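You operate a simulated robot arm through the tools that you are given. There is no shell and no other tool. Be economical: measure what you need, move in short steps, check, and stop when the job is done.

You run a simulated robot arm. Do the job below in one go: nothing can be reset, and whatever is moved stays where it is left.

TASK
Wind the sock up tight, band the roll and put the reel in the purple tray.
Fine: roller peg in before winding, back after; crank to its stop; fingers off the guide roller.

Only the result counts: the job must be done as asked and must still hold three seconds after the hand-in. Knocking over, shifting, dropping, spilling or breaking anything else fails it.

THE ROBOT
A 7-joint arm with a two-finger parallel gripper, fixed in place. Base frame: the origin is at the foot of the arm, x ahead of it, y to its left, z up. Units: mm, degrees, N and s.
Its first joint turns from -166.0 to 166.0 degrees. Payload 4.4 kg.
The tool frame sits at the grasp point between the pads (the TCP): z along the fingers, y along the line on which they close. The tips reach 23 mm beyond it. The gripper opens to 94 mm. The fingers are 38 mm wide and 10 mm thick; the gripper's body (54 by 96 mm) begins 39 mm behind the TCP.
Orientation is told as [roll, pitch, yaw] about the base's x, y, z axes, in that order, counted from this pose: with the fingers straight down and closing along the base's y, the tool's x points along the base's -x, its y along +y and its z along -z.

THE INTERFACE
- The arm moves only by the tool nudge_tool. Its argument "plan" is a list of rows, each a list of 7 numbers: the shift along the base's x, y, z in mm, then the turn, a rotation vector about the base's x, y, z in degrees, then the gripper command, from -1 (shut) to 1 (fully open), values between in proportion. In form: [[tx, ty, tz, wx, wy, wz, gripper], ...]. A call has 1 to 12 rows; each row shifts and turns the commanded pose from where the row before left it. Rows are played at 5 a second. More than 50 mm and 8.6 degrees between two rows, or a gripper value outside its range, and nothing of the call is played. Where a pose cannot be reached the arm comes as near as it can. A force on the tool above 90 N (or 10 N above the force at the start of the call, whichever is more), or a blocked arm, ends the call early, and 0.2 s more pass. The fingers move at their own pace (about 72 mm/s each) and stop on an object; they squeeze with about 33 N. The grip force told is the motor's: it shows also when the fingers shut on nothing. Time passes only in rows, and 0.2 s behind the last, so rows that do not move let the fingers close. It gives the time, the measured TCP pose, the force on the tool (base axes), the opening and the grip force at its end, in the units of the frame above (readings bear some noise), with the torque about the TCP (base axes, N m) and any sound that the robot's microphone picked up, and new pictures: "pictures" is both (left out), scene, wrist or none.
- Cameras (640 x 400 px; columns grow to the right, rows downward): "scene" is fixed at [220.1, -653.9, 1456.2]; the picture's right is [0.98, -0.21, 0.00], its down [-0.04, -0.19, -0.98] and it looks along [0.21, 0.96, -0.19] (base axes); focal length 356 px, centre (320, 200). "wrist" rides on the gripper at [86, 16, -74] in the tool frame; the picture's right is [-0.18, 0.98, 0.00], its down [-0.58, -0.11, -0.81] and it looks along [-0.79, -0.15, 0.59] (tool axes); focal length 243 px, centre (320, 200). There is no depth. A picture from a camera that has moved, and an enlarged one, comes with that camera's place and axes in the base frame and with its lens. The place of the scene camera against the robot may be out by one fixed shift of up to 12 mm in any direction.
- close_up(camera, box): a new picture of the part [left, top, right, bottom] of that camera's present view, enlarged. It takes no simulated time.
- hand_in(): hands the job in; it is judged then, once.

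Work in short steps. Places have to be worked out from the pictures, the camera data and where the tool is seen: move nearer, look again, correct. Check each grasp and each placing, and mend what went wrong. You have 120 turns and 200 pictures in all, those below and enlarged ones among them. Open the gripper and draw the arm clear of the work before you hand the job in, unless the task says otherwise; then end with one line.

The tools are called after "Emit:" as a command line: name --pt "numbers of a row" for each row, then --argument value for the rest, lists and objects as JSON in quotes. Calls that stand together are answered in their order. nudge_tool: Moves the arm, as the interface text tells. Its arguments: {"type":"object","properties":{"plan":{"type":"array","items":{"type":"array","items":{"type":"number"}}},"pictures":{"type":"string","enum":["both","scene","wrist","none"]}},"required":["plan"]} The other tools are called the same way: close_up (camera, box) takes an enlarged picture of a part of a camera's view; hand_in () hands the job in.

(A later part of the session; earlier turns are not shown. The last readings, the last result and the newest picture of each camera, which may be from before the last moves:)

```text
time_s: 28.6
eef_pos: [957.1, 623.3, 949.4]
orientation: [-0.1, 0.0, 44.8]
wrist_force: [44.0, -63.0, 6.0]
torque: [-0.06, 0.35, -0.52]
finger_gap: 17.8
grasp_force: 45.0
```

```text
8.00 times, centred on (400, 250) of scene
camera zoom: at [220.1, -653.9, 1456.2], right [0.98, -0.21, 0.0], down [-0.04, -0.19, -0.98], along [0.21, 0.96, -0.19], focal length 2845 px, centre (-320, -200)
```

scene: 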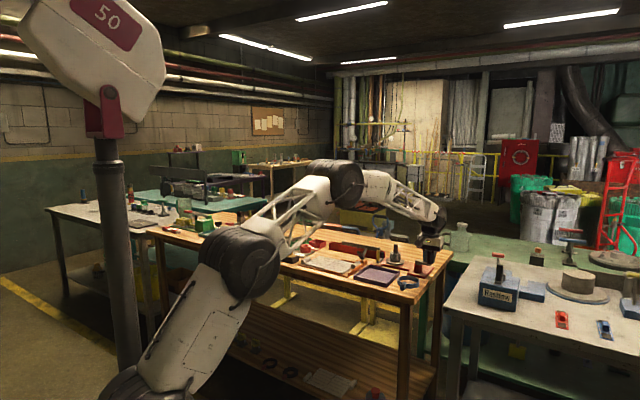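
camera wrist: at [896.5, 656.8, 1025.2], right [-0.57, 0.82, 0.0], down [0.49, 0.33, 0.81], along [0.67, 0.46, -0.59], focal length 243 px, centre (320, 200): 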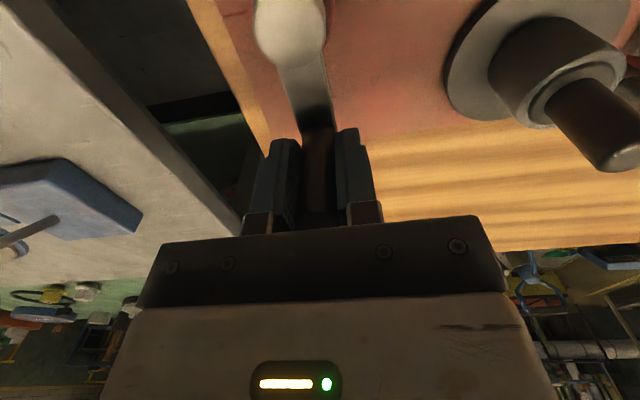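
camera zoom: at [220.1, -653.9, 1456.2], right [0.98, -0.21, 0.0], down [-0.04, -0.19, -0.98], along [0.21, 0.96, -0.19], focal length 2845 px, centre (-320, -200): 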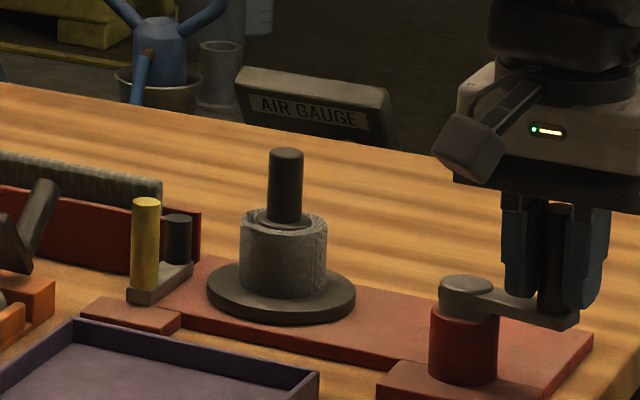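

The view shows the crank arm is lagging (pointing along +L) — the handle has rolled along the pads. I'll release, recentre over the handle and regrip, then turn the wrist with the crank.

Emit:
nudge_tool --pt "0 0 0 0 0 0 -0.5" --pt "0 0 0 0 0 0 -0.2" --pt "0 0 0 0 0 0 -0.2" --pt "0 0 35 0 0 0 -0.2" --pt "5 3 35 0 0 0 -0.15" --pt "0 0 0 0 0 0 -0.15" --pictures "wrist"

Emit:
close_up --camera "wrist" --box '[200, 60, 440, 210]'

```text
time_s: 30.0
eef_pos: [957.9, 631.6, 1020.3]
orientation: [0.0, -0.1, 45.0]
wrist_force: [1.1, 0.1, 0.1]
torque: [0.03, 0.01, -0.01]
finger_gap: 39.9
grasp_force: 0.0
camera wrist: at [886.3, 581.1, 1094.8], right [-0.56, 0.83, 0.0], down [0.49, 0.33, 0.81], along [0.67, 0.46, -0.59], focal length 243 px, centre (320, 200)
```

wrist: 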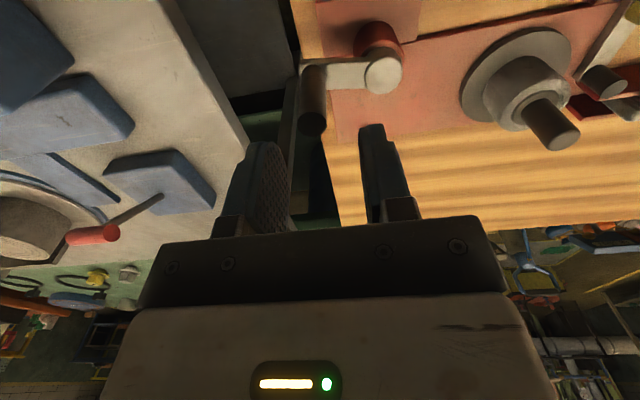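

```text
2.67 times, centred on (320, 135) of wrist
camera zoom: at [886.3, 581.1, 1094.8], right [-0.56, 0.83, 0.0], down [0.49, 0.33, 0.81], along [0.67, 0.46, -0.59], focal length 647 px, centre (320, 373)
```

zoom: 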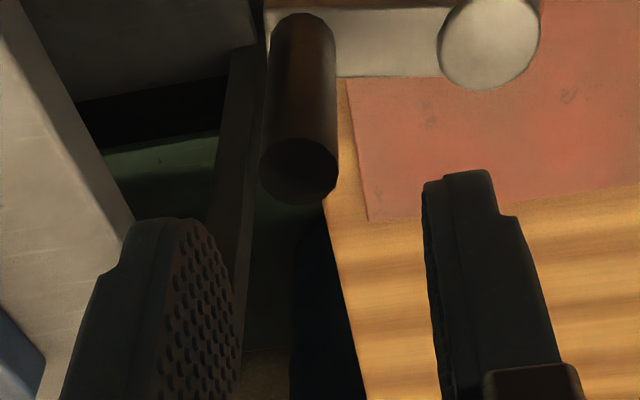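

Handle is at ≈(964,629), pivot ≈(932,667), r≈50, crank angle ≈ −50°. Regrip there with closing axis radial (yaw 40).

Emit:
nudge_tool --pt "6.5 -2.6 0 0 0 -5 -0.15" --pt "0 0 -25 0 0 0 -0.15" --pt "0 0 -25 0 0 0 -0.15" --pt "0 0 -19 0 0 0 -0.15" --pt "0 0 0 0 0 0 -0.5" --pt "0 0 0 0 0 0 -1" --pt "0 0 0 0 0 0 -1" --pictures "none"

```text
time_s: 31.6
eef_pos: [964.5, 629.6, 952.5]
orientation: [-0.1, -0.1, 40.1]
wrist_force: [-20.0, 32.2, 1.8]
torque: [0.62, -0.84, -0.21]
finger_gap: 17.7
grasp_force: 45.1
```

Emit:
nudge_tool --pt "-1 0.9 0 0 0 0 -1" --pt "-5.4 -4 0 0 0 -8 -1" --pt "-6 -3.2 0 0 0 -8 -1" --pt "-6.3 -2.4 0 0 0 -8 -1" --pt "-6.6 -1.5 0 0 0 -8 -1" --pt "-6.8 -0.5 0 0 0 -8 -1" --pt "0 0 0 0 0 0 -1" --pictures "none"

```text
time_s: 33.2
eef_pos: [933.6, 618.5, 951.8]
orientation: [0.2, 0.0, 0.0]
wrist_force: [3.6, 85.4, -11.2]
torque: [-0.22, -1.23, -0.23]
finger_gap: 17.8
grasp_force: 45.2
```

Refit: pivot ≈(933,670), r≈49. Continue with that correction.

Emit:
nudge_tool --pt "-5.4 2.9 0 0 0 -8 -1" --pt "-6.7 1.3 0 0 0 -8 -1" --pt "-6.4 2.2 0 0 0 -8 -1" --pt "-6.1 3.1 0 0 0 -8 -1" --pt "0 0 0 0 0 0 -1" --pictures "none"

```text
time_s: 34.4
eef_pos: [910.7, 623.7, 952.0]
orientation: [-0.1, 0.0, -32.2]
wrist_force: [3.2, -8.5, -2.8]
torque: [-0.03, -0.87, -0.24]
finger_gap: 18.0
grasp_force: 45.4
```

Emit:
nudge_tool --pt "0 0 0 0 0 0 -1" --pt "0 0 0 0 0 0 -1" --pictures "none"

```text
time_s: 35.0
eef_pos: [910.5, 623.9, 952.3]
orientation: [-0.2, 0.0, -32.2]
wrist_force: [-19.2, -43.4, -0.1]
torque: [-0.14, -1.13, -0.03]
finger_gap: 17.9
grasp_force: 44.8
```

Settled readings show measured position = true handle; pivot ≈(932,667.3), r≈49 fits all. Continue on that circle.

Emit:
nudge_tool --pt "-3.1 -1.2 0 0 0 -4 -1" --pt "-5.4 4.2 0 0 0 -8 -1" --pt "-4.7 4.9 0 0 0 -8 -1" --pt "-4.1 5.5 0 0 0 -8 -1" --pt "-3.2 6.1 0 0 0 -8 -1" --pt "-2.3 6.4 0 0 0 -8 -1" --pt "-1.4 6.7 0 0 0 -8 -1" --pt "0 0 0 0 0 0 -1" --pt "0 0 0 0 0 0 -1" --pictures "scene"

Emit:
close_up --camera "scene" --box '[340, 215, 440, 278]'

```text
time_s: 37.0
eef_pos: [883.3, 659.9, 951.8]
orientation: [0.0, 0.1, -84.0]
wrist_force: [-28.6, -3.2, 6.4]
torque: [0.84, 0.12, 0.1]
finger_gap: 17.9
grasp_force: 44.9
```

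scene: 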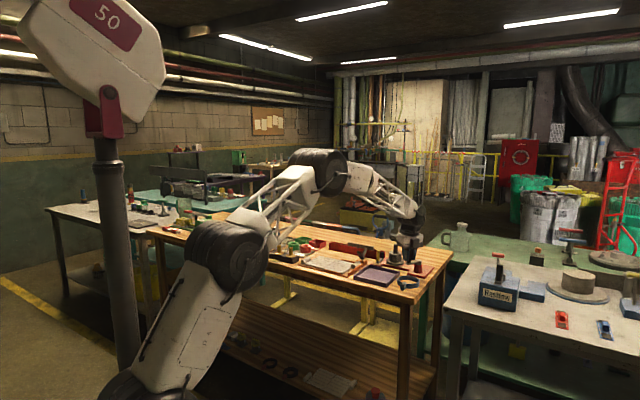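

```text
6.35 times, centred on (390, 246) of scene
camera zoom: at [220.1, -653.9, 1456.2], right [0.98, -0.21, 0.0], down [-0.04, -0.19, -0.98], along [0.21, 0.96, -0.19], focal length 2258 px, centre (-124, -95)
```

zoom: 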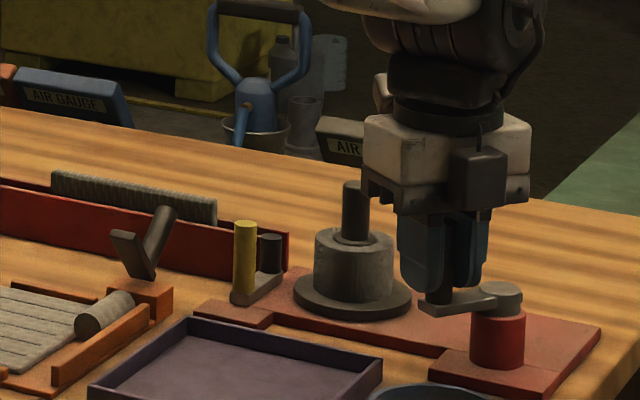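

Tracking is precise and the sock is over half wound. Continue another 60°.

Emit:
nudge_tool --pt "-0.5 6.8 0 0 0 -8 -1" --pt "0.5 6.8 0 0 0 -8 -1" --pt "1.4 6.7 0 0 0 -8 -1" --pt "2.3 6.4 0 0 0 -8 -1" --pt "3.2 6.1 0 0 0 -8 -1" --pt "4.1 5.5 0 0 0 -8 -1" --pt "4.7 4.9 0 0 0 -8 -1" --pt "0 0 0 0 0 0 -1" --pt "0 0 0 0 0 0 -1" --pictures "none"

```text
time_s: 38.5
eef_pos: [895.6, 701.3, 951.8]
orientation: [-0.3, 0.0, -132.4]
wrist_force: [-9.2, 9.0, -5.4]
torque: [-0.58, -0.6, 0.05]
finger_gap: 17.9
grasp_force: 45.0
out of reach, approached as far as the arm can: row 7
stopped in row 7: the force on the tool passed its limit at 94 N (the readings are from after the stop); the commanded pose is now the measured one
```

Joint limit reached at yaw −132. Release, lift, rotate back by 178° to yaw ≈46 and regrip at the same spot.

Emit:
nudge_tool --pt "0 0 0 0 0 0 -0.4" --pt "0 0 0 0 0 0 -0.15" --pt "0 0 30 0 0 0 -0.15" --pt "0 0 35 0 0 0 -0.15" --pt "0 0 0 0 0 8.5 -0.15" --pt "0 0 0 0 0 8.5 -0.15" --pt "0 0 0 0 0 8.5 -0.15" --pt "0 0 0 0 0 8.5 -0.15" --pt "0 0 0 0 0 8.5 -0.15" --pt "0 0 0 0 0 8.5 -0.15" --pt "0 0 0 0 0 8.5 -0.15" --pt "0 0 0 0 0 8.5 -0.15" --pictures "none"

Emit:
nudge_tool --pt "0 0 0 0 0 8.5 -0.15" --pt "0 0 0 0 0 8.5 -0.15" --pt "0 0 0 0 0 8.5 -0.15" --pt "0 0 0 0 0 8.5 -0.15" --pt "0 0 0 0 0 8.5 -0.15" --pt "0 0 0 0 0 8.5 -0.15" --pt "0 0 0 0 0 8.5 -0.15" --pt "0 0 0 0 0 8.5 -0.15" --pt "0 0 0 0 0 8.5 -0.15" --pt "0 0 0 0 0 8.5 -0.15" --pt "0 0 0 0 0 8.5 -0.15" --pt "0 0 0 0 0 8.5 -0.15" --pictures "none"

Emit:
nudge_tool --pt "0 0 0 0 0 7 -0.15" --pt "0 0 0 0 0 0 -0.15" --pictures "wrist"

Emit:
close_up --camera "wrist" --box '[200, 60, 440, 210]'

```text
time_s: 41.1
eef_pos: [894.9, 699.8, 1017.2]
orientation: [-0.3, -0.1, -64.3]
wrist_force: [-0.2, -0.6, 0.6]
torque: [0.02, -0.03, -0.03]
finger_gap: 39.9
grasp_force: 0.1
```

```text
time_s: 43.7
eef_pos: [894.8, 699.6, 1018.4]
orientation: [-0.2, 0.0, 37.9]
wrist_force: [-0.3, 0.4, -0.6]
torque: [0.02, 0.03, 0.03]
finger_gap: 39.7
grasp_force: 0.0
```

```text
time_s: 44.3
eef_pos: [893.9, 699.4, 1017.3]
orientation: [-0.3, 0.0, 44.6]
wrist_force: [-0.9, 0.4, -0.3]
torque: [0.01, -0.01, -0.04]
finger_gap: 39.8
grasp_force: 0.0
camera wrist: at [821.7, 650.0, 1092.3], right [-0.56, 0.83, 0.0], down [0.49, 0.33, 0.81], along [0.67, 0.45, -0.59], focal length 243 px, centre (320, 200)
```

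wrist: 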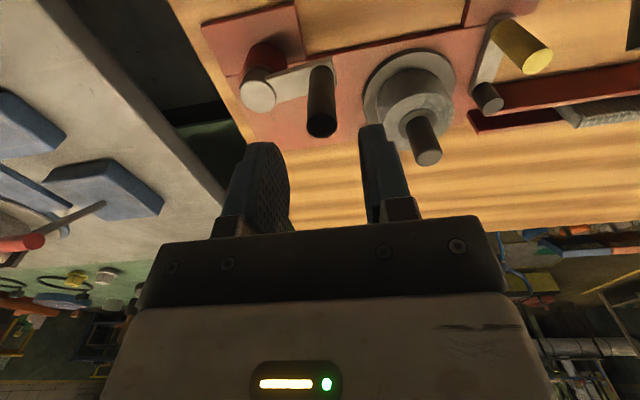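

```text
2.67 times, centred on (320, 135) of wrist
camera zoom: at [821.7, 650.0, 1092.3], right [-0.56, 0.83, 0.0], down [0.49, 0.33, 0.81], along [0.67, 0.45, -0.59], focal length 647 px, centre (320, 373)
```

zoom: 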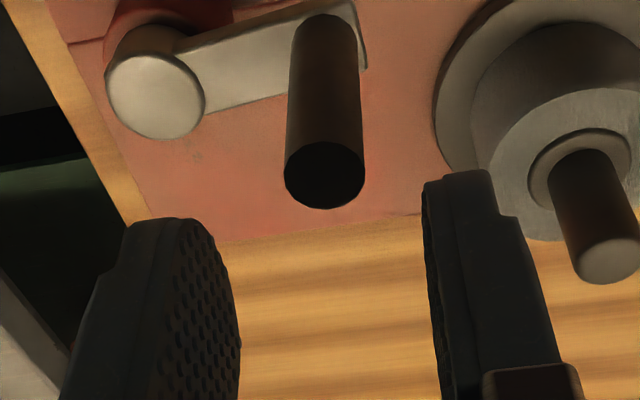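

Handle still at (895.7,701). Descend and regrip.

Emit:
nudge_tool --pt "1.5 1.5 -20 0 0 0 -0.15" --pt "0 0 -25 0 0 0 -0.15" --pt "0 0 -21 0 0 0 -0.15" --pt "0 0 0 0 0 0 -0.5" --pt "0 0 0 0 0 0 -1" --pt "0 0 0 0 0 0 -1" --pictures "none"

Emit:
nudge_tool --pt "5.4 4.9 0 0 0 -8 -1" --pt "5.7 3.8 0 0 0 -8 -1" --pt "6.1 3 0 0 0 -8 -1" --pt "6.5 2.1 0 0 0 -8 -1" --pt "6.8 1.2 0 0 0 -8 -1" --pt "6.8 0.3 0 0 0 -8 -1" --pt "0 0 0 0 0 0 -1" --pt "0 0 0 0 0 0 -1" --pictures "none"

```text
time_s: 45.7
eef_pos: [896.2, 702.1, 952.0]
orientation: [-0.3, 0.1, 44.6]
wrist_force: [-3.0, 1.8, 5.5]
torque: [0.63, 0.6, 0.01]
finger_gap: 18.0
grasp_force: 45.3
```

```text
time_s: 47.5
eef_pos: [932.9, 716.9, 952.2]
orientation: [-0.2, 0.0, -3.3]
wrist_force: [-1.7, 59.3, 9.1]
torque: [0.56, -0.34, -0.15]
finger_gap: 17.9
grasp_force: 45.0
```

Emit:
nudge_tool --pt "6.8 1.3 0 0 0 -8 -1" --pt "6.6 -1.7 0 0 0 -8 -1" --pt "6.4 -2.6 0 0 0 -8 -1" --pt "5.9 -3.4 0 0 0 -8 -1" --pt "5.4 -4.2 0 0 0 -8 -1" --pt "4.7 -4.9 0 0 0 -8 -1" --pt "0 0 0 0 0 0 -1" --pt "0 0 0 0 0 0 -1" --pictures "none"

Emit:
close_up --camera "scene" --box '[340, 215, 440, 278]'

```text
time_s: 48.9
eef_pos: [968.1, 702.0, 953.2]
orientation: [-0.1, 0.0, -50.5]
wrist_force: [24.0, 19.0, -7.7]
torque: [0.21, 0.12, 0.11]
finger_gap: 17.8
grasp_force: 45.0
stopped in row 7: the force on the tool passed its limit at 92 N (the readings are from after the stop); the commanded pose is now the measured one
```

```text
6.35 times, centred on (390, 246) of scene
camera zoom: at [220.1, -653.9, 1456.2], right [0.98, -0.21, 0.0], down [-0.04, -0.19, -0.98], along [0.21, 0.96, -0.19], focal length 2258 px, centre (-124, -95)
```

zoom: 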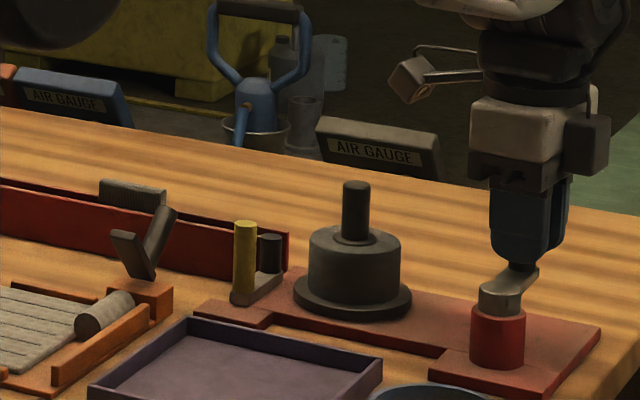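

Sock nearly wound. The stop was radial load; continue with r≈49.5.

Emit:
nudge_tool --pt "4.7 -5.3 0 0 0 -8 -1" --pt "3.7 -5.9 0 0 0 -8 -1" --pt "2.8 -6.3 0 0 0 -8 -1" --pt "1.9 -6.6 0 0 0 -8 -1" --pt "1 -6.8 0 0 0 -8 -1" --pt "0 0 0 0 0 0 -1" --pt "0 0 0 0 0 0 -1" --pictures "none"

```text
time_s: 50.5
eef_pos: [982.4, 672.6, 952.7]
orientation: [-0.1, -0.1, -90.4]
wrist_force: [-60.3, -7.8, -6.1]
torque: [-0.73, -0.54, 0.16]
finger_gap: 18.0
grasp_force: 45.6
```

Emit:
nudge_tool --pt "-2.2 -5.6 0 0 0 -8 -1" --pt "-0.7 -6.6 0 0 0 -8 -1" --pt "-1.6 -6.5 0 0 0 -8 -1" --pt "-2.6 -6.2 0 0 0 -8 -1" --pt "0 0 0 0 0 0 -1" --pt "0 0 0 0 0 0 -1" --pictures "none"

Emit:
close_up --camera "scene" --box '[340, 215, 440, 278]'

```text
time_s: 51.9
eef_pos: [977.5, 645.7, 952.5]
orientation: [-0.2, -0.1, -122.5]
wrist_force: [-12.7, 11.0, -14.7]
torque: [0.53, -0.58, -0.18]
finger_gap: 17.8
grasp_force: 45.1
```

```text
6.35 times, centred on (390, 246) of scene
camera zoom: at [220.1, -653.9, 1456.2], right [0.98, -0.21, 0.0], down [-0.04, -0.19, -0.98], along [0.21, 0.96, -0.19], focal length 2258 px, centre (-124, -95)
```

zoom: 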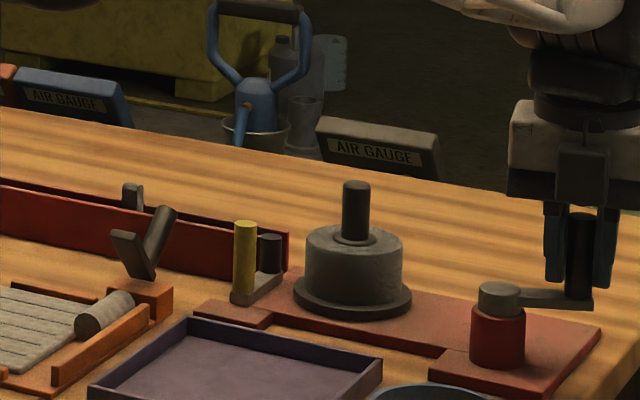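

A small stub remains. Continue toward the stop, watching tangential force.

Emit:
nudge_tool --pt "-2.5 -6 0 0 0 -6 -1" --pt "-4.2 -5.4 0 0 0 0 -1" --pt "-4.9 -4.7 0 0 0 0 -1" --pt "0 0 0 0 0 0 -1" --pt "0 0 0 0 0 0 -1" --pictures "none"

Emit:
close_up --camera "scene" --box '[340, 215, 440, 278]'

```text
time_s: 53.1
eef_pos: [964.8, 629.6, 953.7]
orientation: [0.0, 0.0, -128.6]
wrist_force: [15.1, -12.0, -6.0]
torque: [0.41, -0.55, -0.24]
finger_gap: 17.9
grasp_force: 45.1
```

```text
6.35 times, centred on (390, 246) of scene
camera zoom: at [220.1, -653.9, 1456.2], right [0.98, -0.21, 0.0], down [-0.04, -0.19, -0.98], along [0.21, 0.96, -0.19], focal length 2258 px, centre (-124, -95)
```

zoom: 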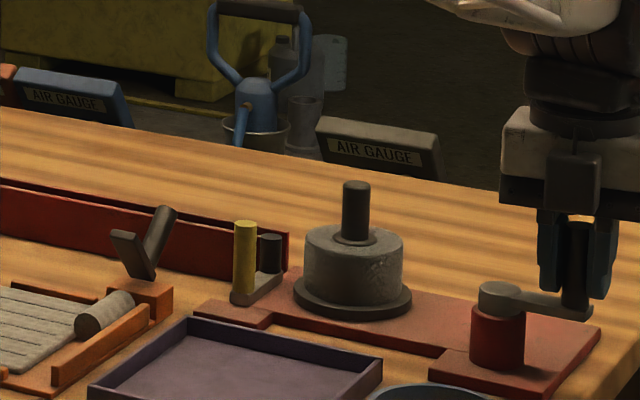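

Sock fully off the trough. Push on until the crank's stop is felt.

Emit:
nudge_tool --pt "-5 -4 0 0 0 0 -1" --pt "-5 -3.3 0 0 0 0 -1" --pt "0 0 0 0 0 0 -1" --pt "0 0 0 0 0 0 -1" --pictures "none"

Emit:
close_up --camera "scene" --box '[340, 215, 440, 278]'

```text
time_s: 53.7
eef_pos: [959.1, 621.9, 954.1]
orientation: [0.0, 0.2, -128.9]
wrist_force: [30.9, 7.1, -9.9]
torque: [0.56, -0.13, -0.31]
finger_gap: 17.7
grasp_force: 44.3
stopped in row 3: the force on the tool passed its limit at 127 N (the readings are from after the stop); the commanded pose is now the measured one
```

```text
6.35 times, centred on (390, 246) of scene
camera zoom: at [220.1, -653.9, 1456.2], right [0.98, -0.21, 0.0], down [-0.04, -0.19, -0.98], along [0.21, 0.96, -0.19], focal length 2258 px, centre (-124, -95)
```

zoom: 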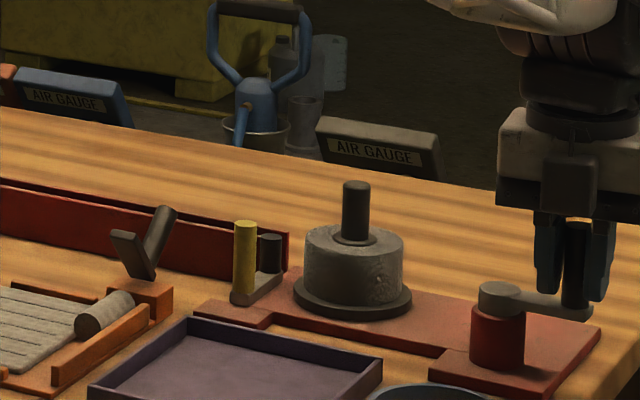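

Force spiked to 127 N and the handle did not move further: that's the stop. Release, lift and check that nothing unwinds.

Emit:
nudge_tool --pt "0 0 0 0 0 0 -0.4" --pt "0 0 0 0 0 0 -0.15" --pt "0 0 0 0 0 0 -0.15" --pt "0 0 30 0 0 0 -0.15" --pt "0 0 40 0 0 0 -0.15" --pt "-20 20 40 0 0 8.5 -0.15" --pt "-20 20 0 0 0 8.5 -0.15" --pt "-20 20 0 0 0 8.5 -0.15" --pt "-20 20 0 0 0 8.5 -0.15" --pt "-20 20 0 0 0 8.5 -0.15" --pt "-20 20 0 0 0 8.5 -0.15" --pt "0 0 0 0 0 8.5 -0.15" --pictures "none"

Emit:
close_up --camera "scene" --box '[340, 215, 440, 278]'

```text
time_s: 56.3
eef_pos: [835.4, 744.1, 1065.7]
orientation: [0.2, 0.2, -69.0]
wrist_force: [0.0, 0.3, -0.2]
torque: [-0.01, 0.0, -0.01]
finger_gap: 40.1
grasp_force: 0.1
```

```text
6.35 times, centred on (390, 246) of scene
camera zoom: at [220.1, -653.9, 1456.2], right [0.98, -0.21, 0.0], down [-0.04, -0.19, -0.98], along [0.21, 0.96, -0.19], focal length 2258 px, centre (-124, -95)
```

zoom: 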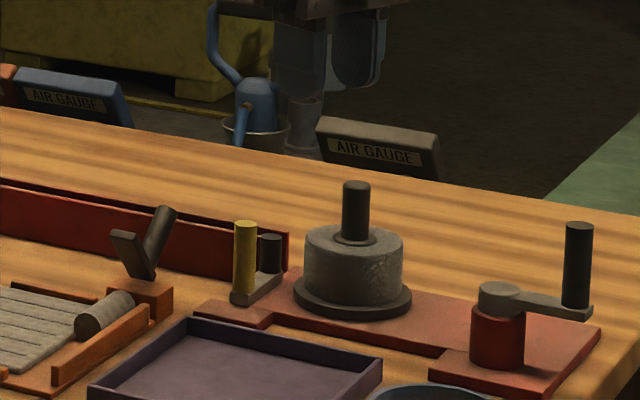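

The crank holds at its stop and the roll is tight. Now bring the gripper over the yellow peg (≈797.5,798) with the closing axis along N (yaw −45).

Emit:
nudge_tool --pt "-13 18 0 0 0 8 -0.25" --pt "-13 18 0 0 0 8 -0.25" --pt "-12 18 -25 0 0 8 -0.25" --pt "0 0 -30 0 0 0 -0.25" --pt "0 0 0 0 0 0 -0.25" --pictures "wrist"

Emit:
close_up --camera "wrist" --box '[200, 60, 440, 210]'

```text
time_s: 57.5
eef_pos: [802.0, 794.3, 1010.2]
orientation: [0.0, 0.2, -45.1]
wrist_force: [0.2, 0.3, -0.8]
torque: [-0.02, 0.04, 0.01]
finger_gap: 35.6
grasp_force: 0.0
camera wrist: at [751.8, 865.8, 1085.7], right [0.83, 0.56, 0.0], down [0.33, -0.49, 0.8], along [0.45, -0.66, -0.59], focal length 243 px, centre (320, 200)
```

wrist: 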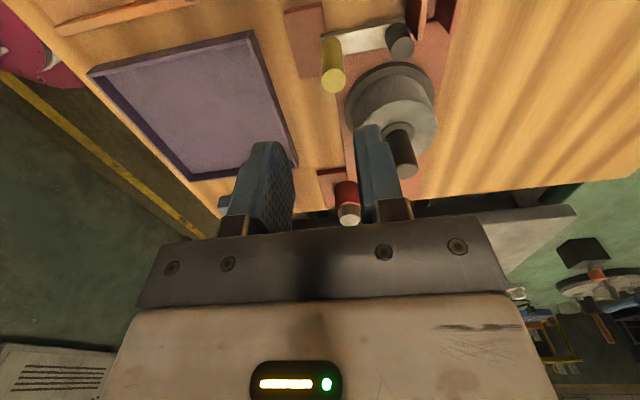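

```text
2.67 times, centred on (320, 135) of wrist
camera zoom: at [751.8, 865.8, 1085.7], right [0.83, 0.56, 0.0], down [0.33, -0.49, 0.8], along [0.45, -0.66, -0.59], focal length 647 px, centre (320, 373)
```

zoom: 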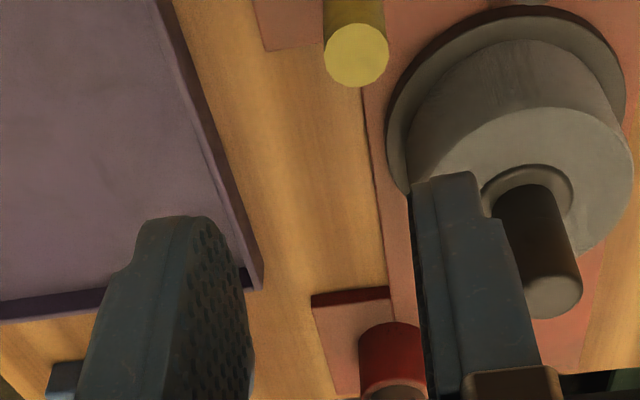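

The peg's top appears offset: solving consistently, its top is at z≈932 and the peg is at ≈(804,805). Shift and descend to z≈930.

Emit:
nudge_tool --pt "2 11 -20 0 0 0 -0.25" --pt "0 0 -20 0 0 0 -0.25" --pt "0 0 -20 0 0 0 -0.25" --pt "0 0 -20 0 0 0 -0.25" --pt "0 0 0 0 0 0 -0.25" --pictures "wrist"

Emit:
close_up --camera "wrist" --box '[200, 90, 440, 240]'

Emit:
close_up --camera "scene" --box '[350, 225, 414, 265]'

```text
time_s: 58.7
eef_pos: [802.6, 807.8, 929.5]
orientation: [0.0, 0.2, -45.1]
wrist_force: [0.1, 0.9, -0.6]
torque: [0.0, 0.0, 0.01]
finger_gap: 35.3
grasp_force: 0.1
camera wrist: at [752.5, 879.3, 1004.5], right [0.83, 0.56, 0.0], down [0.33, -0.49, 0.8], along [0.45, -0.66, -0.59], focal length 243 px, centre (320, 200)
```

wrist: 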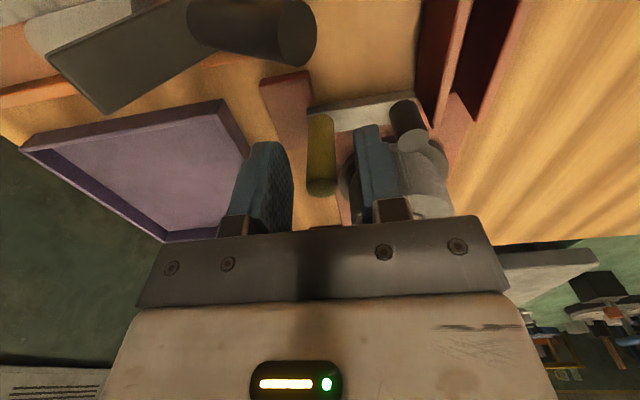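

```text
2.67 times, centred on (320, 165) of wrist
camera zoom: at [752.5, 879.3, 1004.5], right [0.83, 0.56, 0.0], down [0.33, -0.49, 0.8], along [0.45, -0.66, -0.59], focal length 647 px, centre (320, 293)
```

zoom: 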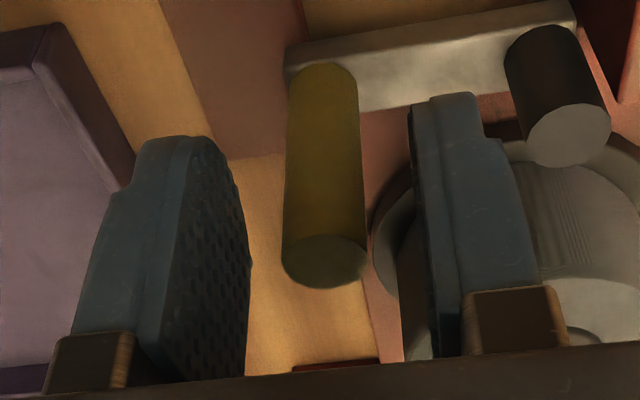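

```text
10.00 times, centred on (382, 245) of scene
camera zoom: at [220.1, -653.9, 1456.2], right [0.98, -0.21, 0.0], down [-0.04, -0.19, -0.98], along [0.21, 0.96, -0.19], focal length 3557 px, centre (-300, -250)
```

zoom: 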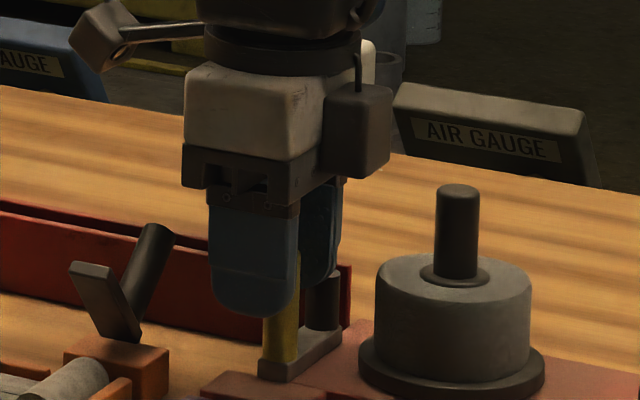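

Peg is between the fingers, roller clear. Close and pull back along −N in small steps.

Emit:
nudge_tool --pt "0 0 0 0 0 0 -0.6" --pt "0 0 0 0 0 0 -1" --pt "0 0 0 0 0 0 -1" --pt "0 0 0 0 0 0 -1" --pictures "none"

Emit:
nudge_tool --pt "-2.5 -2.5 0 0 0 0 -1" --pt "-2.5 -2.5 0 0 0 0 -1" --pt "-2.5 -2.5 0 0 0 0 -1" --pt "-2.5 -2.5 0 0 0 0 -1" --pt "0 0 0 0 0 0 -1" --pt "0 0 0 0 0 0 -1" --pictures "none"

```text
time_s: 59.7
eef_pos: [801.3, 806.4, 930.8]
orientation: [0.0, 0.2, -45.1]
wrist_force: [-0.3, -0.3, -0.8]
torque: [0.0, -0.02, 0.02]
finger_gap: 14.8
grasp_force: 44.6
```

```text
time_s: 61.1
eef_pos: [792.4, 796.6, 929.2]
orientation: [0.2, 0.2, -45.2]
wrist_force: [5.1, -6.5, 0.4]
torque: [-0.13, -0.11, -0.02]
finger_gap: 14.8
grasp_force: 44.9
```

Emit:
nudge_tool --pt "-2.2 -2 0 0 0 0 -1" --pt "-2 -2 0 0 0 0 -1" --pt "-2 -2 0 0 0 0 -1" --pt "0 0 0 0 0 0 -1" --pt "0 0 0 0 0 0 -1" --pictures "none"

Emit:
close_up --camera "scene" --box '[350, 225, 414, 265]'

```text
time_s: 62.0
eef_pos: [787.6, 794.0, 929.7]
orientation: [0.7, 0.2, -45.1]
wrist_force: [42.5, 39.5, -1.4]
torque: [0.16, -0.14, 0.14]
finger_gap: 16.8
grasp_force: 46.5
stopped in row 4: the force on the tool passed its limit at 92 N (the readings are from after the stop); the commanded pose is now the measured one
```

```text
10.00 times, centred on (382, 245) of scene
camera zoom: at [220.1, -653.9, 1456.2], right [0.98, -0.21, 0.0], down [-0.04, -0.19, -0.98], along [0.21, 0.96, -0.19], focal length 3557 px, centre (-300, -250)
```

zoom: 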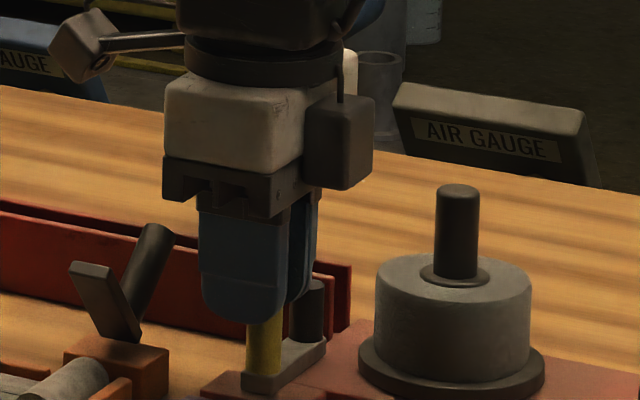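

Back stop reached (N≈1118, its starting place). Release, lift, and move towards the ring for a look.

Emit:
nudge_tool --pt "0 0 0 0 0 0 -0.5" --pt "0 0 0 0 0 0 -0.25" --pt "0 0 30 0 0 0 -0.25" --pt "0 0 40 0 0 0 -0.25" --pt "-5 -35 30 0 0 0 -0.25" --pt "-5 -35 0 0 0 0 -0.25" --pt "-10 -35 0 0 0 0 -0.25" --pt "-10 -30 0 0 0 0 -0.25" --pt "0 0 0 0 0 0 -0.25" --pictures "wrist"

Emit:
close_up --camera "scene" --box '[350, 225, 446, 300]'

Emit:
close_up --camera "wrist" --box '[220, 60, 440, 210]'

```text
time_s: 64.0
eef_pos: [755.7, 654.1, 1030.4]
orientation: [0.5, 0.2, -45.2]
wrist_force: [0.7, 0.2, 0.0]
torque: [-0.03, 0.0, 0.0]
finger_gap: 35.0
grasp_force: 0.0
camera wrist: at [706.7, 726.6, 1104.5], right [0.83, 0.56, 0.01], down [0.33, -0.5, 0.8], along [0.46, -0.66, -0.6], focal length 243 px, centre (320, 200)
```

wrist: 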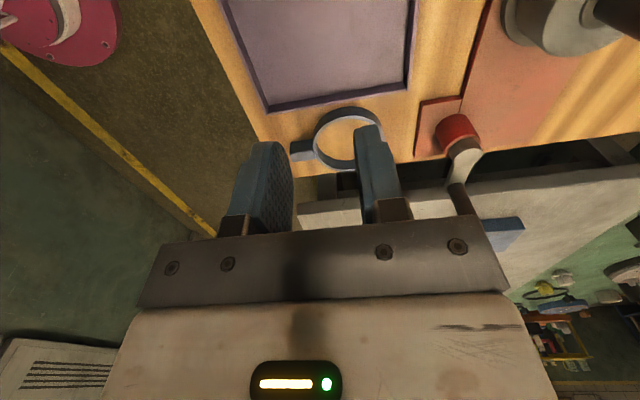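

```text
5.33 times, centred on (398, 262) of scene
camera zoom: at [220.1, -653.9, 1456.2], right [0.98, -0.21, 0.0], down [-0.04, -0.19, -0.98], along [0.21, 0.96, -0.19], focal length 1897 px, centre (-96, -133)
```

zoom: 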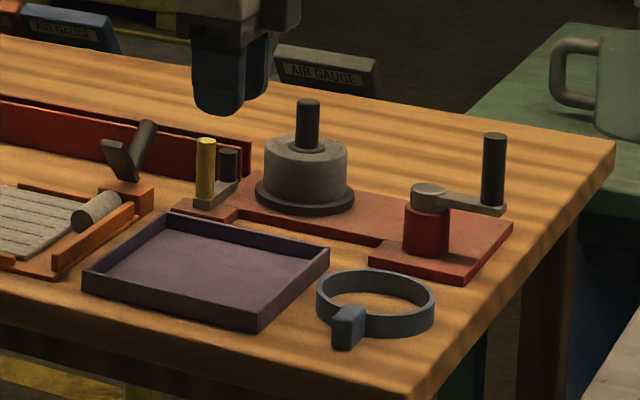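

```text
2.67 times, centred on (330, 135) of wrist
camera zoom: at [706.7, 726.6, 1104.5], right [0.83, 0.56, 0.01], down [0.33, -0.5, 0.8], along [0.46, -0.66, -0.6], focal length 647 px, centre (293, 373)
```

zoom: 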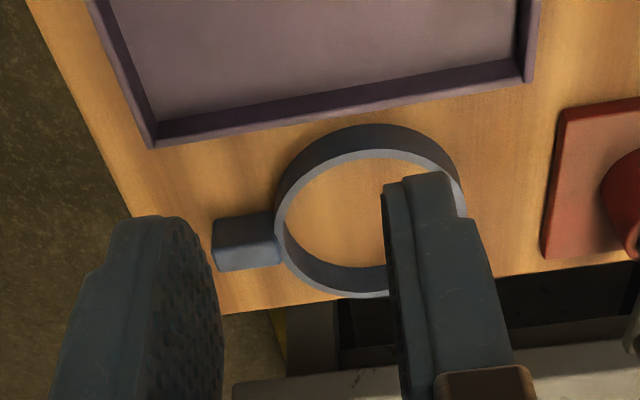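

Peg back in place. The ring (ID a bit over the roll) has its tab on the −N side, at ≈(804,552). I'll move over the tab with yaw 45 (closing along L) for a precise look.

Emit:
nudge_tool --pt "3.6 -9.9 0 0 0 8.2 -0.15" --pt "3.6 -9.9 0 0 0 8.2 -0.15" --pt "3.6 -9.9 0 0 0 8.2 -0.15" --pt "3.6 -9.9 0 0 0 8.2 -0.15" --pt "3.6 -9.9 0 0 0 8.2 -0.15" --pt "3.6 -9.9 0 0 0 8.2 -0.15" --pt "3.6 -9.9 0 0 0 8.2 -0.15" --pt "3.6 -9.9 0 0 0 8.2 -0.15" --pt "3.6 -9.9 -10 0 0 8.2 -0.15" --pt "3.6 -9.9 -20 0 0 8.2 -0.15" --pt "3.6 -9.9 -30 0 0 8.2 -0.15" --pt "0 0 0 0 0 0 -0.15" --pictures "wrist"

Emit:
close_up --camera "wrist" --box '[200, 0, 440, 210]'

```text
time_s: 66.6
eef_pos: [794.6, 547.8, 969.7]
orientation: [0.4, 0.2, 45.0]
wrist_force: [0.1, -0.1, 0.0]
torque: [0.0, 0.03, -0.01]
finger_gap: 39.8
grasp_force: 0.0
camera wrist: at [722.8, 498.1, 1045.1], right [-0.57, 0.82, 0.01], down [0.49, 0.33, 0.8], along [0.66, 0.46, -0.6], focal length 243 px, centre (320, 200)
```

wrist: 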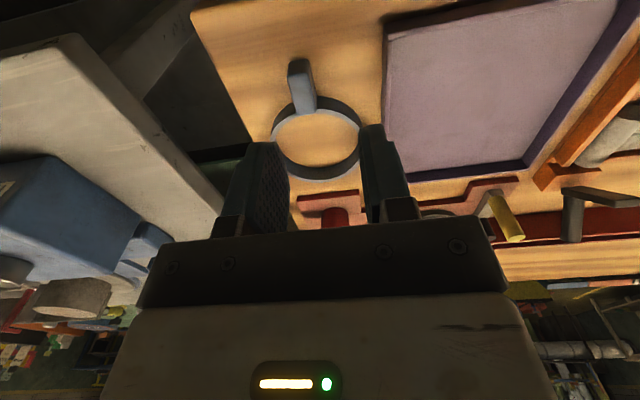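

```text
1.90 times, centred on (320, 105) of wrist
camera zoom: at [722.8, 498.1, 1045.1], right [-0.57, 0.82, 0.01], down [0.49, 0.33, 0.8], along [0.66, 0.46, -0.6], focal length 462 px, centre (320, 381)
```

zoom: 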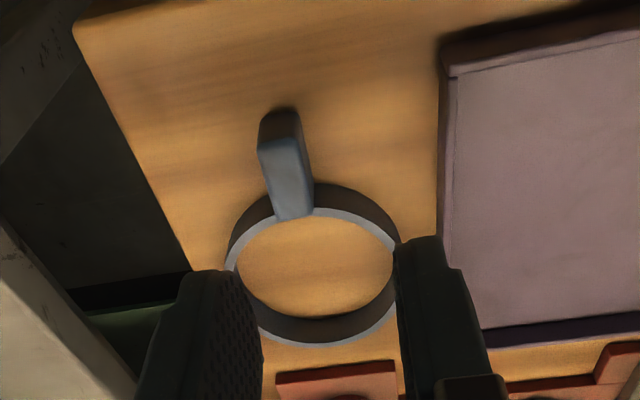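

Tab top ≈z 875, ring centre ≈(850.5,584.6), L≈188. Grip the tab's outer part at (806.6,540.7): shift, then descend.

Emit:
nudge_tool --pt "6 -3.6 -10 -0.4 -0.2 0 -0.15" --pt "6 -3.5 -20 0 0 0 -0.15" --pt "0 0 -20 0 0 0 -0.15" --pt "0 0 -20 0 0 0 -0.15" --pt "0 0 0 0 0 0 -0.15" --pictures "wrist"

Emit:
close_up --camera "wrist" --box '[220, 60, 420, 210]'

Emit:
close_up --camera "scene" --box '[370, 250, 450, 300]'

```text
time_s: 67.8
eef_pos: [806.8, 541.1, 900.9]
orientation: [0.0, 0.5, 45.0]
wrist_force: [0.4, -0.4, 0.0]
torque: [-0.02, 0.02, 0.01]
finger_gap: 40.0
grasp_force: 0.0
camera wrist: at [735.3, 490.3, 975.6], right [-0.57, 0.82, 0.0], down [0.49, 0.34, 0.8], along [0.66, 0.45, -0.6], focal length 243 px, centre (320, 200)
```

wrist: 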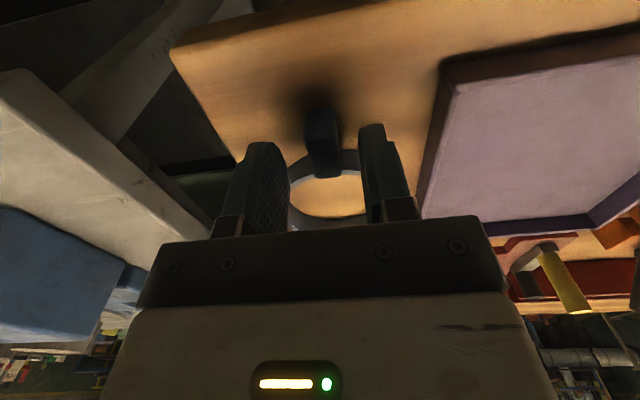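

```text
2.67 times, centred on (320, 135) of wrist
camera zoom: at [735.3, 490.3, 975.6], right [-0.57, 0.82, 0.0], down [0.49, 0.34, 0.8], along [0.66, 0.45, -0.6], focal length 647 px, centre (320, 373)
```

zoom: 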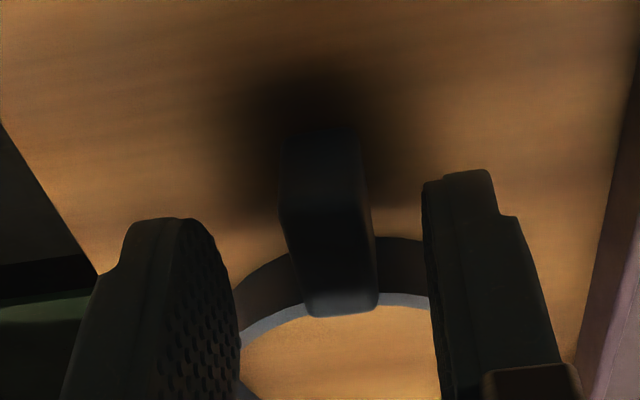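

```text
8.00 times, centred on (410, 275) of scene
camera zoom: at [220.1, -653.9, 1456.2], right [0.98, -0.21, 0.0], down [-0.04, -0.19, -0.98], along [0.21, 0.96, -0.19], focal length 2845 px, centre (-400, -400)
```

zoom: 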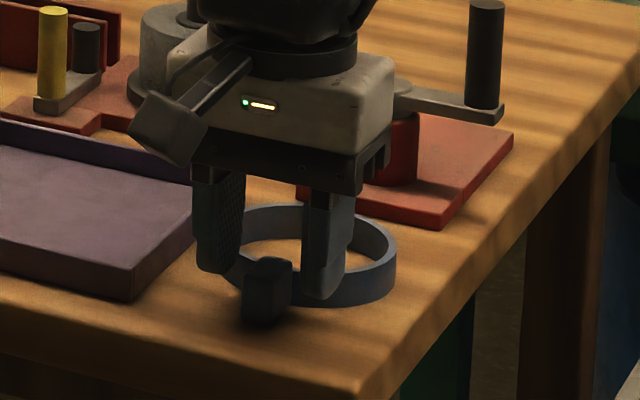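

Tab is centred between fingers. Descend to z≈881 and close.

Emit:
nudge_tool --pt "0 0 -10 0 0 0 -0.15" --pt "0 0 -9 0 0 0 -0.15" --pt "0 0 0 0 0 0 -0.15" --pictures "none"

Emit:
nudge_tool --pt "0 0 0 0 0 0 -0.6" --pt "0 0 0 0 0 0 -1" --pt "0 0 0 0 0 0 -1" --pictures "wrist"

Emit:
close_up --camera "scene" --box '[370, 250, 450, 300]'

```text
time_s: 68.6
eef_pos: [808.2, 540.2, 883.3]
orientation: [0.1, 0.3, 45.1]
wrist_force: [-7.3, -6.9, 13.6]
torque: [0.12, 0.03, 0.1]
finger_gap: 40.0
grasp_force: 0.1
```

```text
time_s: 69.4
eef_pos: [806.2, 542.0, 883.6]
orientation: [-0.1, 0.2, 45.0]
wrist_force: [-1.9, 5.4, 19.7]
torque: [0.43, -0.19, 0.1]
finger_gap: 15.2
grasp_force: 33.2
camera wrist: at [736.1, 490.9, 958.0], right [-0.57, 0.82, 0.0], down [0.49, 0.34, 0.8], along [0.66, 0.45, -0.59], focal length 243 px, centre (320, 200)
```

wrist: 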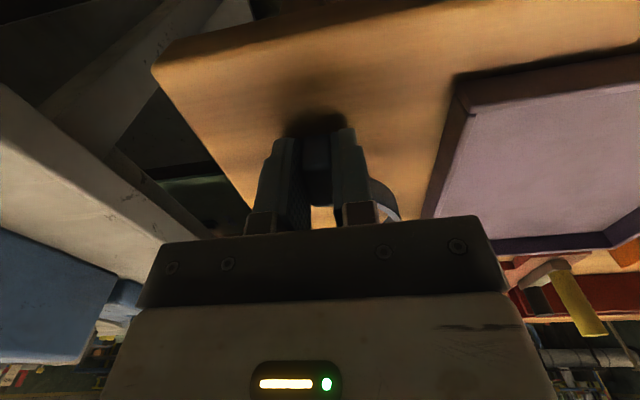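

```text
8.00 times, centred on (410, 275) of scene
camera zoom: at [220.1, -653.9, 1456.2], right [0.98, -0.21, 0.0], down [-0.04, -0.19, -0.98], along [0.21, 0.96, -0.19], focal length 2845 px, centre (-400, -400)
```

zoom: 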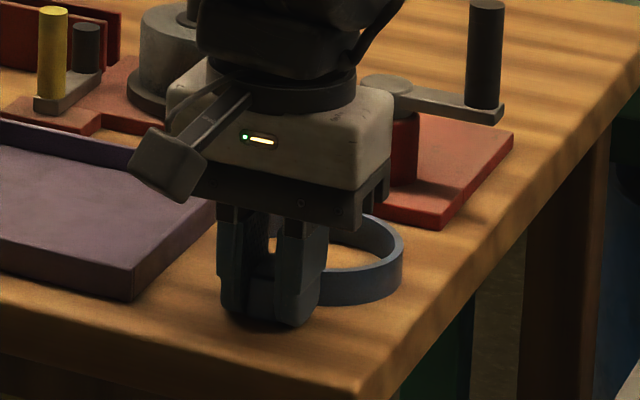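

Tips just touch the table (z≈860) and the tab is gripped. Lift straight up.

Emit:
nudge_tool --pt "0 0 10 0 0 0 -1" --pt "0 0 30 0 0 0 -1" --pt "0 0 40 0 0 0 -1" --pt "0 0 40 0 0 0 -1" --pt "0 0 20 0 0 0 -1" --pt "0 0 0 0 0 0 -1" --pictures "wrist"

Emit:
close_up --camera "scene" --box '[360, 210, 456, 270]'

Emit:
close_up --camera "wrist" --box '[220, 80, 440, 230]'

```text
time_s: 70.8
eef_pos: [809.4, 540.6, 1019.7]
orientation: [0.0, 0.4, 45.1]
wrist_force: [-0.1, -0.9, -0.3]
torque: [-0.02, 0.0, 0.0]
finger_gap: 15.0
grasp_force: 33.2
camera wrist: at [737.4, 490.5, 1094.4], right [-0.57, 0.82, 0.0], down [0.49, 0.34, 0.8], along [0.66, 0.45, -0.6], focal length 243 px, centre (320, 200)
```

wrist: 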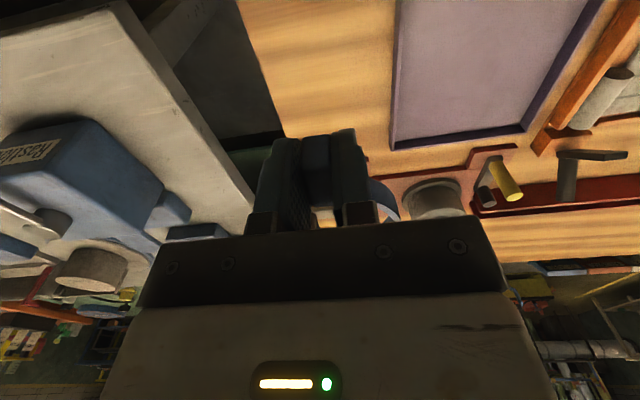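

```text
6.67 times, centred on (408, 240) of scene
camera zoom: at [220.1, -653.9, 1456.2], right [0.98, -0.21, 0.0], down [-0.04, -0.19, -0.98], along [0.21, 0.96, -0.19], focal length 2371 px, centre (-267, -67)
```

zoom: 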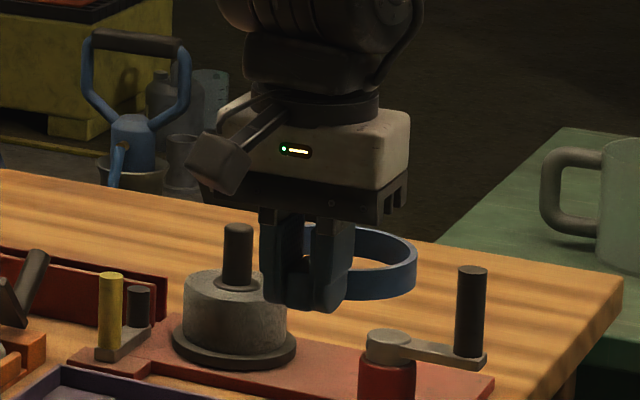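

```text
2.67 times, centred on (330, 155) of wrist
camera zoom: at [737.4, 490.5, 1094.4], right [-0.57, 0.82, 0.0], down [0.49, 0.34, 0.8], along [0.66, 0.45, -0.6], focal length 647 px, centre (293, 320)
```

zoom: 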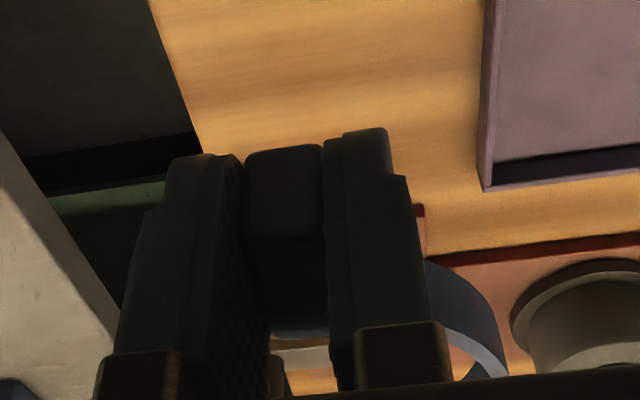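

The ring is held level. Carry it (bottom at z≈996, above all posts) to the reel: target ring centre ≈(880,789).

Emit:
nudge_tool --pt "4.5 34 0 0 0 0 -1" --pt "4.5 34 0 0 0 0 -1" --pt "4.5 34 0 0 0 0 -1" --pt "4.5 34 0 0 0 0 -1" --pt "4.5 34 0 0 0 0 -1" --pt "4.5 35 0 0 0 0 -1" --pt "0 0 0 0 0 0 -1" --pictures "wrist"

Emit:
close_up --camera "scene" --box '[364, 215, 428, 260]'

Emit:
close_up --camera "wrist" --box '[220, 80, 440, 230]'

```text
time_s: 72.4
eef_pos: [836.1, 743.6, 1022.4]
orientation: [0.0, 0.4, 45.1]
wrist_force: [0.0, -0.2, 0.3]
torque: [-0.01, 0.0, -0.04]
finger_gap: 15.0
grasp_force: 32.2
camera wrist: at [764.2, 694.6, 1097.4], right [-0.57, 0.82, 0.0], down [0.49, 0.34, 0.8], along [0.66, 0.45, -0.6], focal length 243 px, centre (320, 200)
```

wrist: 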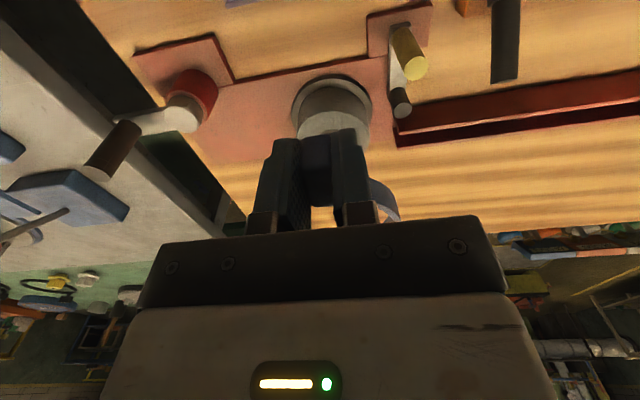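

```text
8.89 times, centred on (396, 238) of scene
camera zoom: at [220.1, -653.9, 1456.2], right [0.98, -0.21, 0.0], down [-0.04, -0.19, -0.98], along [0.21, 0.96, -0.19], focal length 3161 px, centre (-356, -133)
```

zoom: 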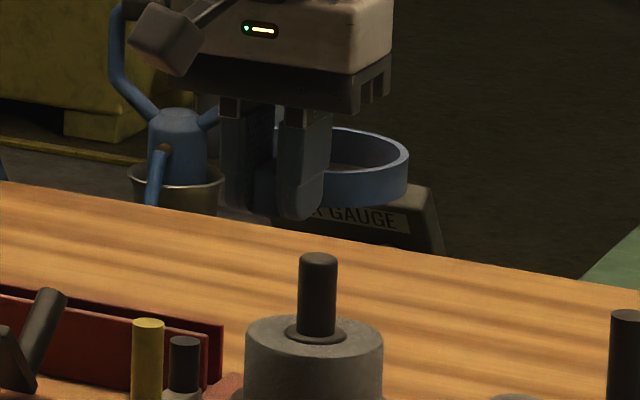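

```text
2.67 times, centred on (330, 155) of wrist
camera zoom: at [764.2, 694.6, 1097.4], right [-0.57, 0.82, 0.0], down [0.49, 0.34, 0.8], along [0.66, 0.45, -0.6], focal length 647 px, centre (293, 320)
```

zoom: 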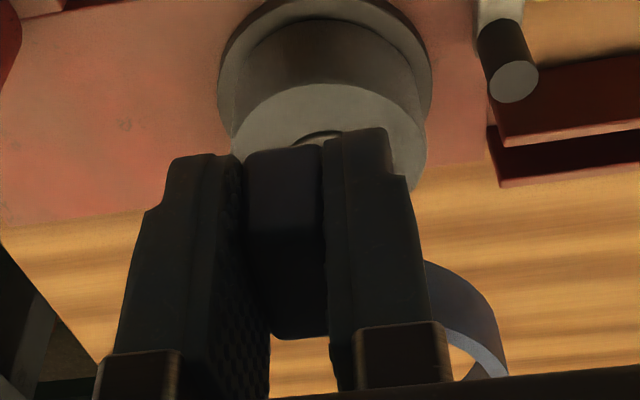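

I need precise ring-vs-reel alignment. Enlarge both in the scene view strongly.

Emit:
close_up --camera "scene" --box '[376, 222, 416, 247]'

Emit:
close_up --camera "scene" --box '[376, 240, 416, 265]'

```text
16.00 times, centred on (396, 234) of scene
camera zoom: at [220.1, -653.9, 1456.2], right [0.98, -0.21, 0.0], down [-0.04, -0.19, -0.98], along [0.21, 0.96, -0.19], focal length 5690 px, centre (-896, -352)
```

zoom: 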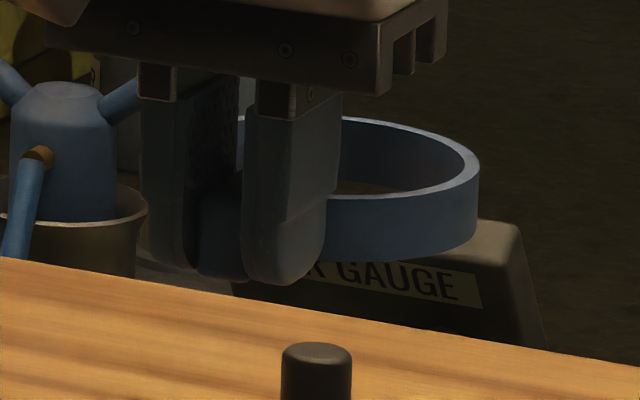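

```text
16.00 times, centred on (396, 252) of scene
camera zoom: at [220.1, -653.9, 1456.2], right [0.98, -0.21, 0.0], down [-0.04, -0.19, -0.98], along [0.21, 0.96, -0.19], focal length 5690 px, centre (-896, -640)
```

zoom: 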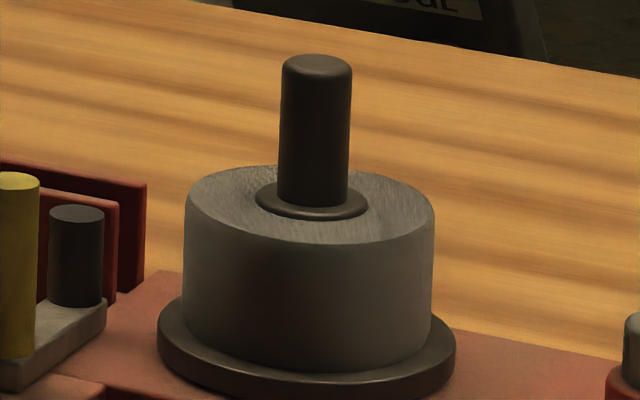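

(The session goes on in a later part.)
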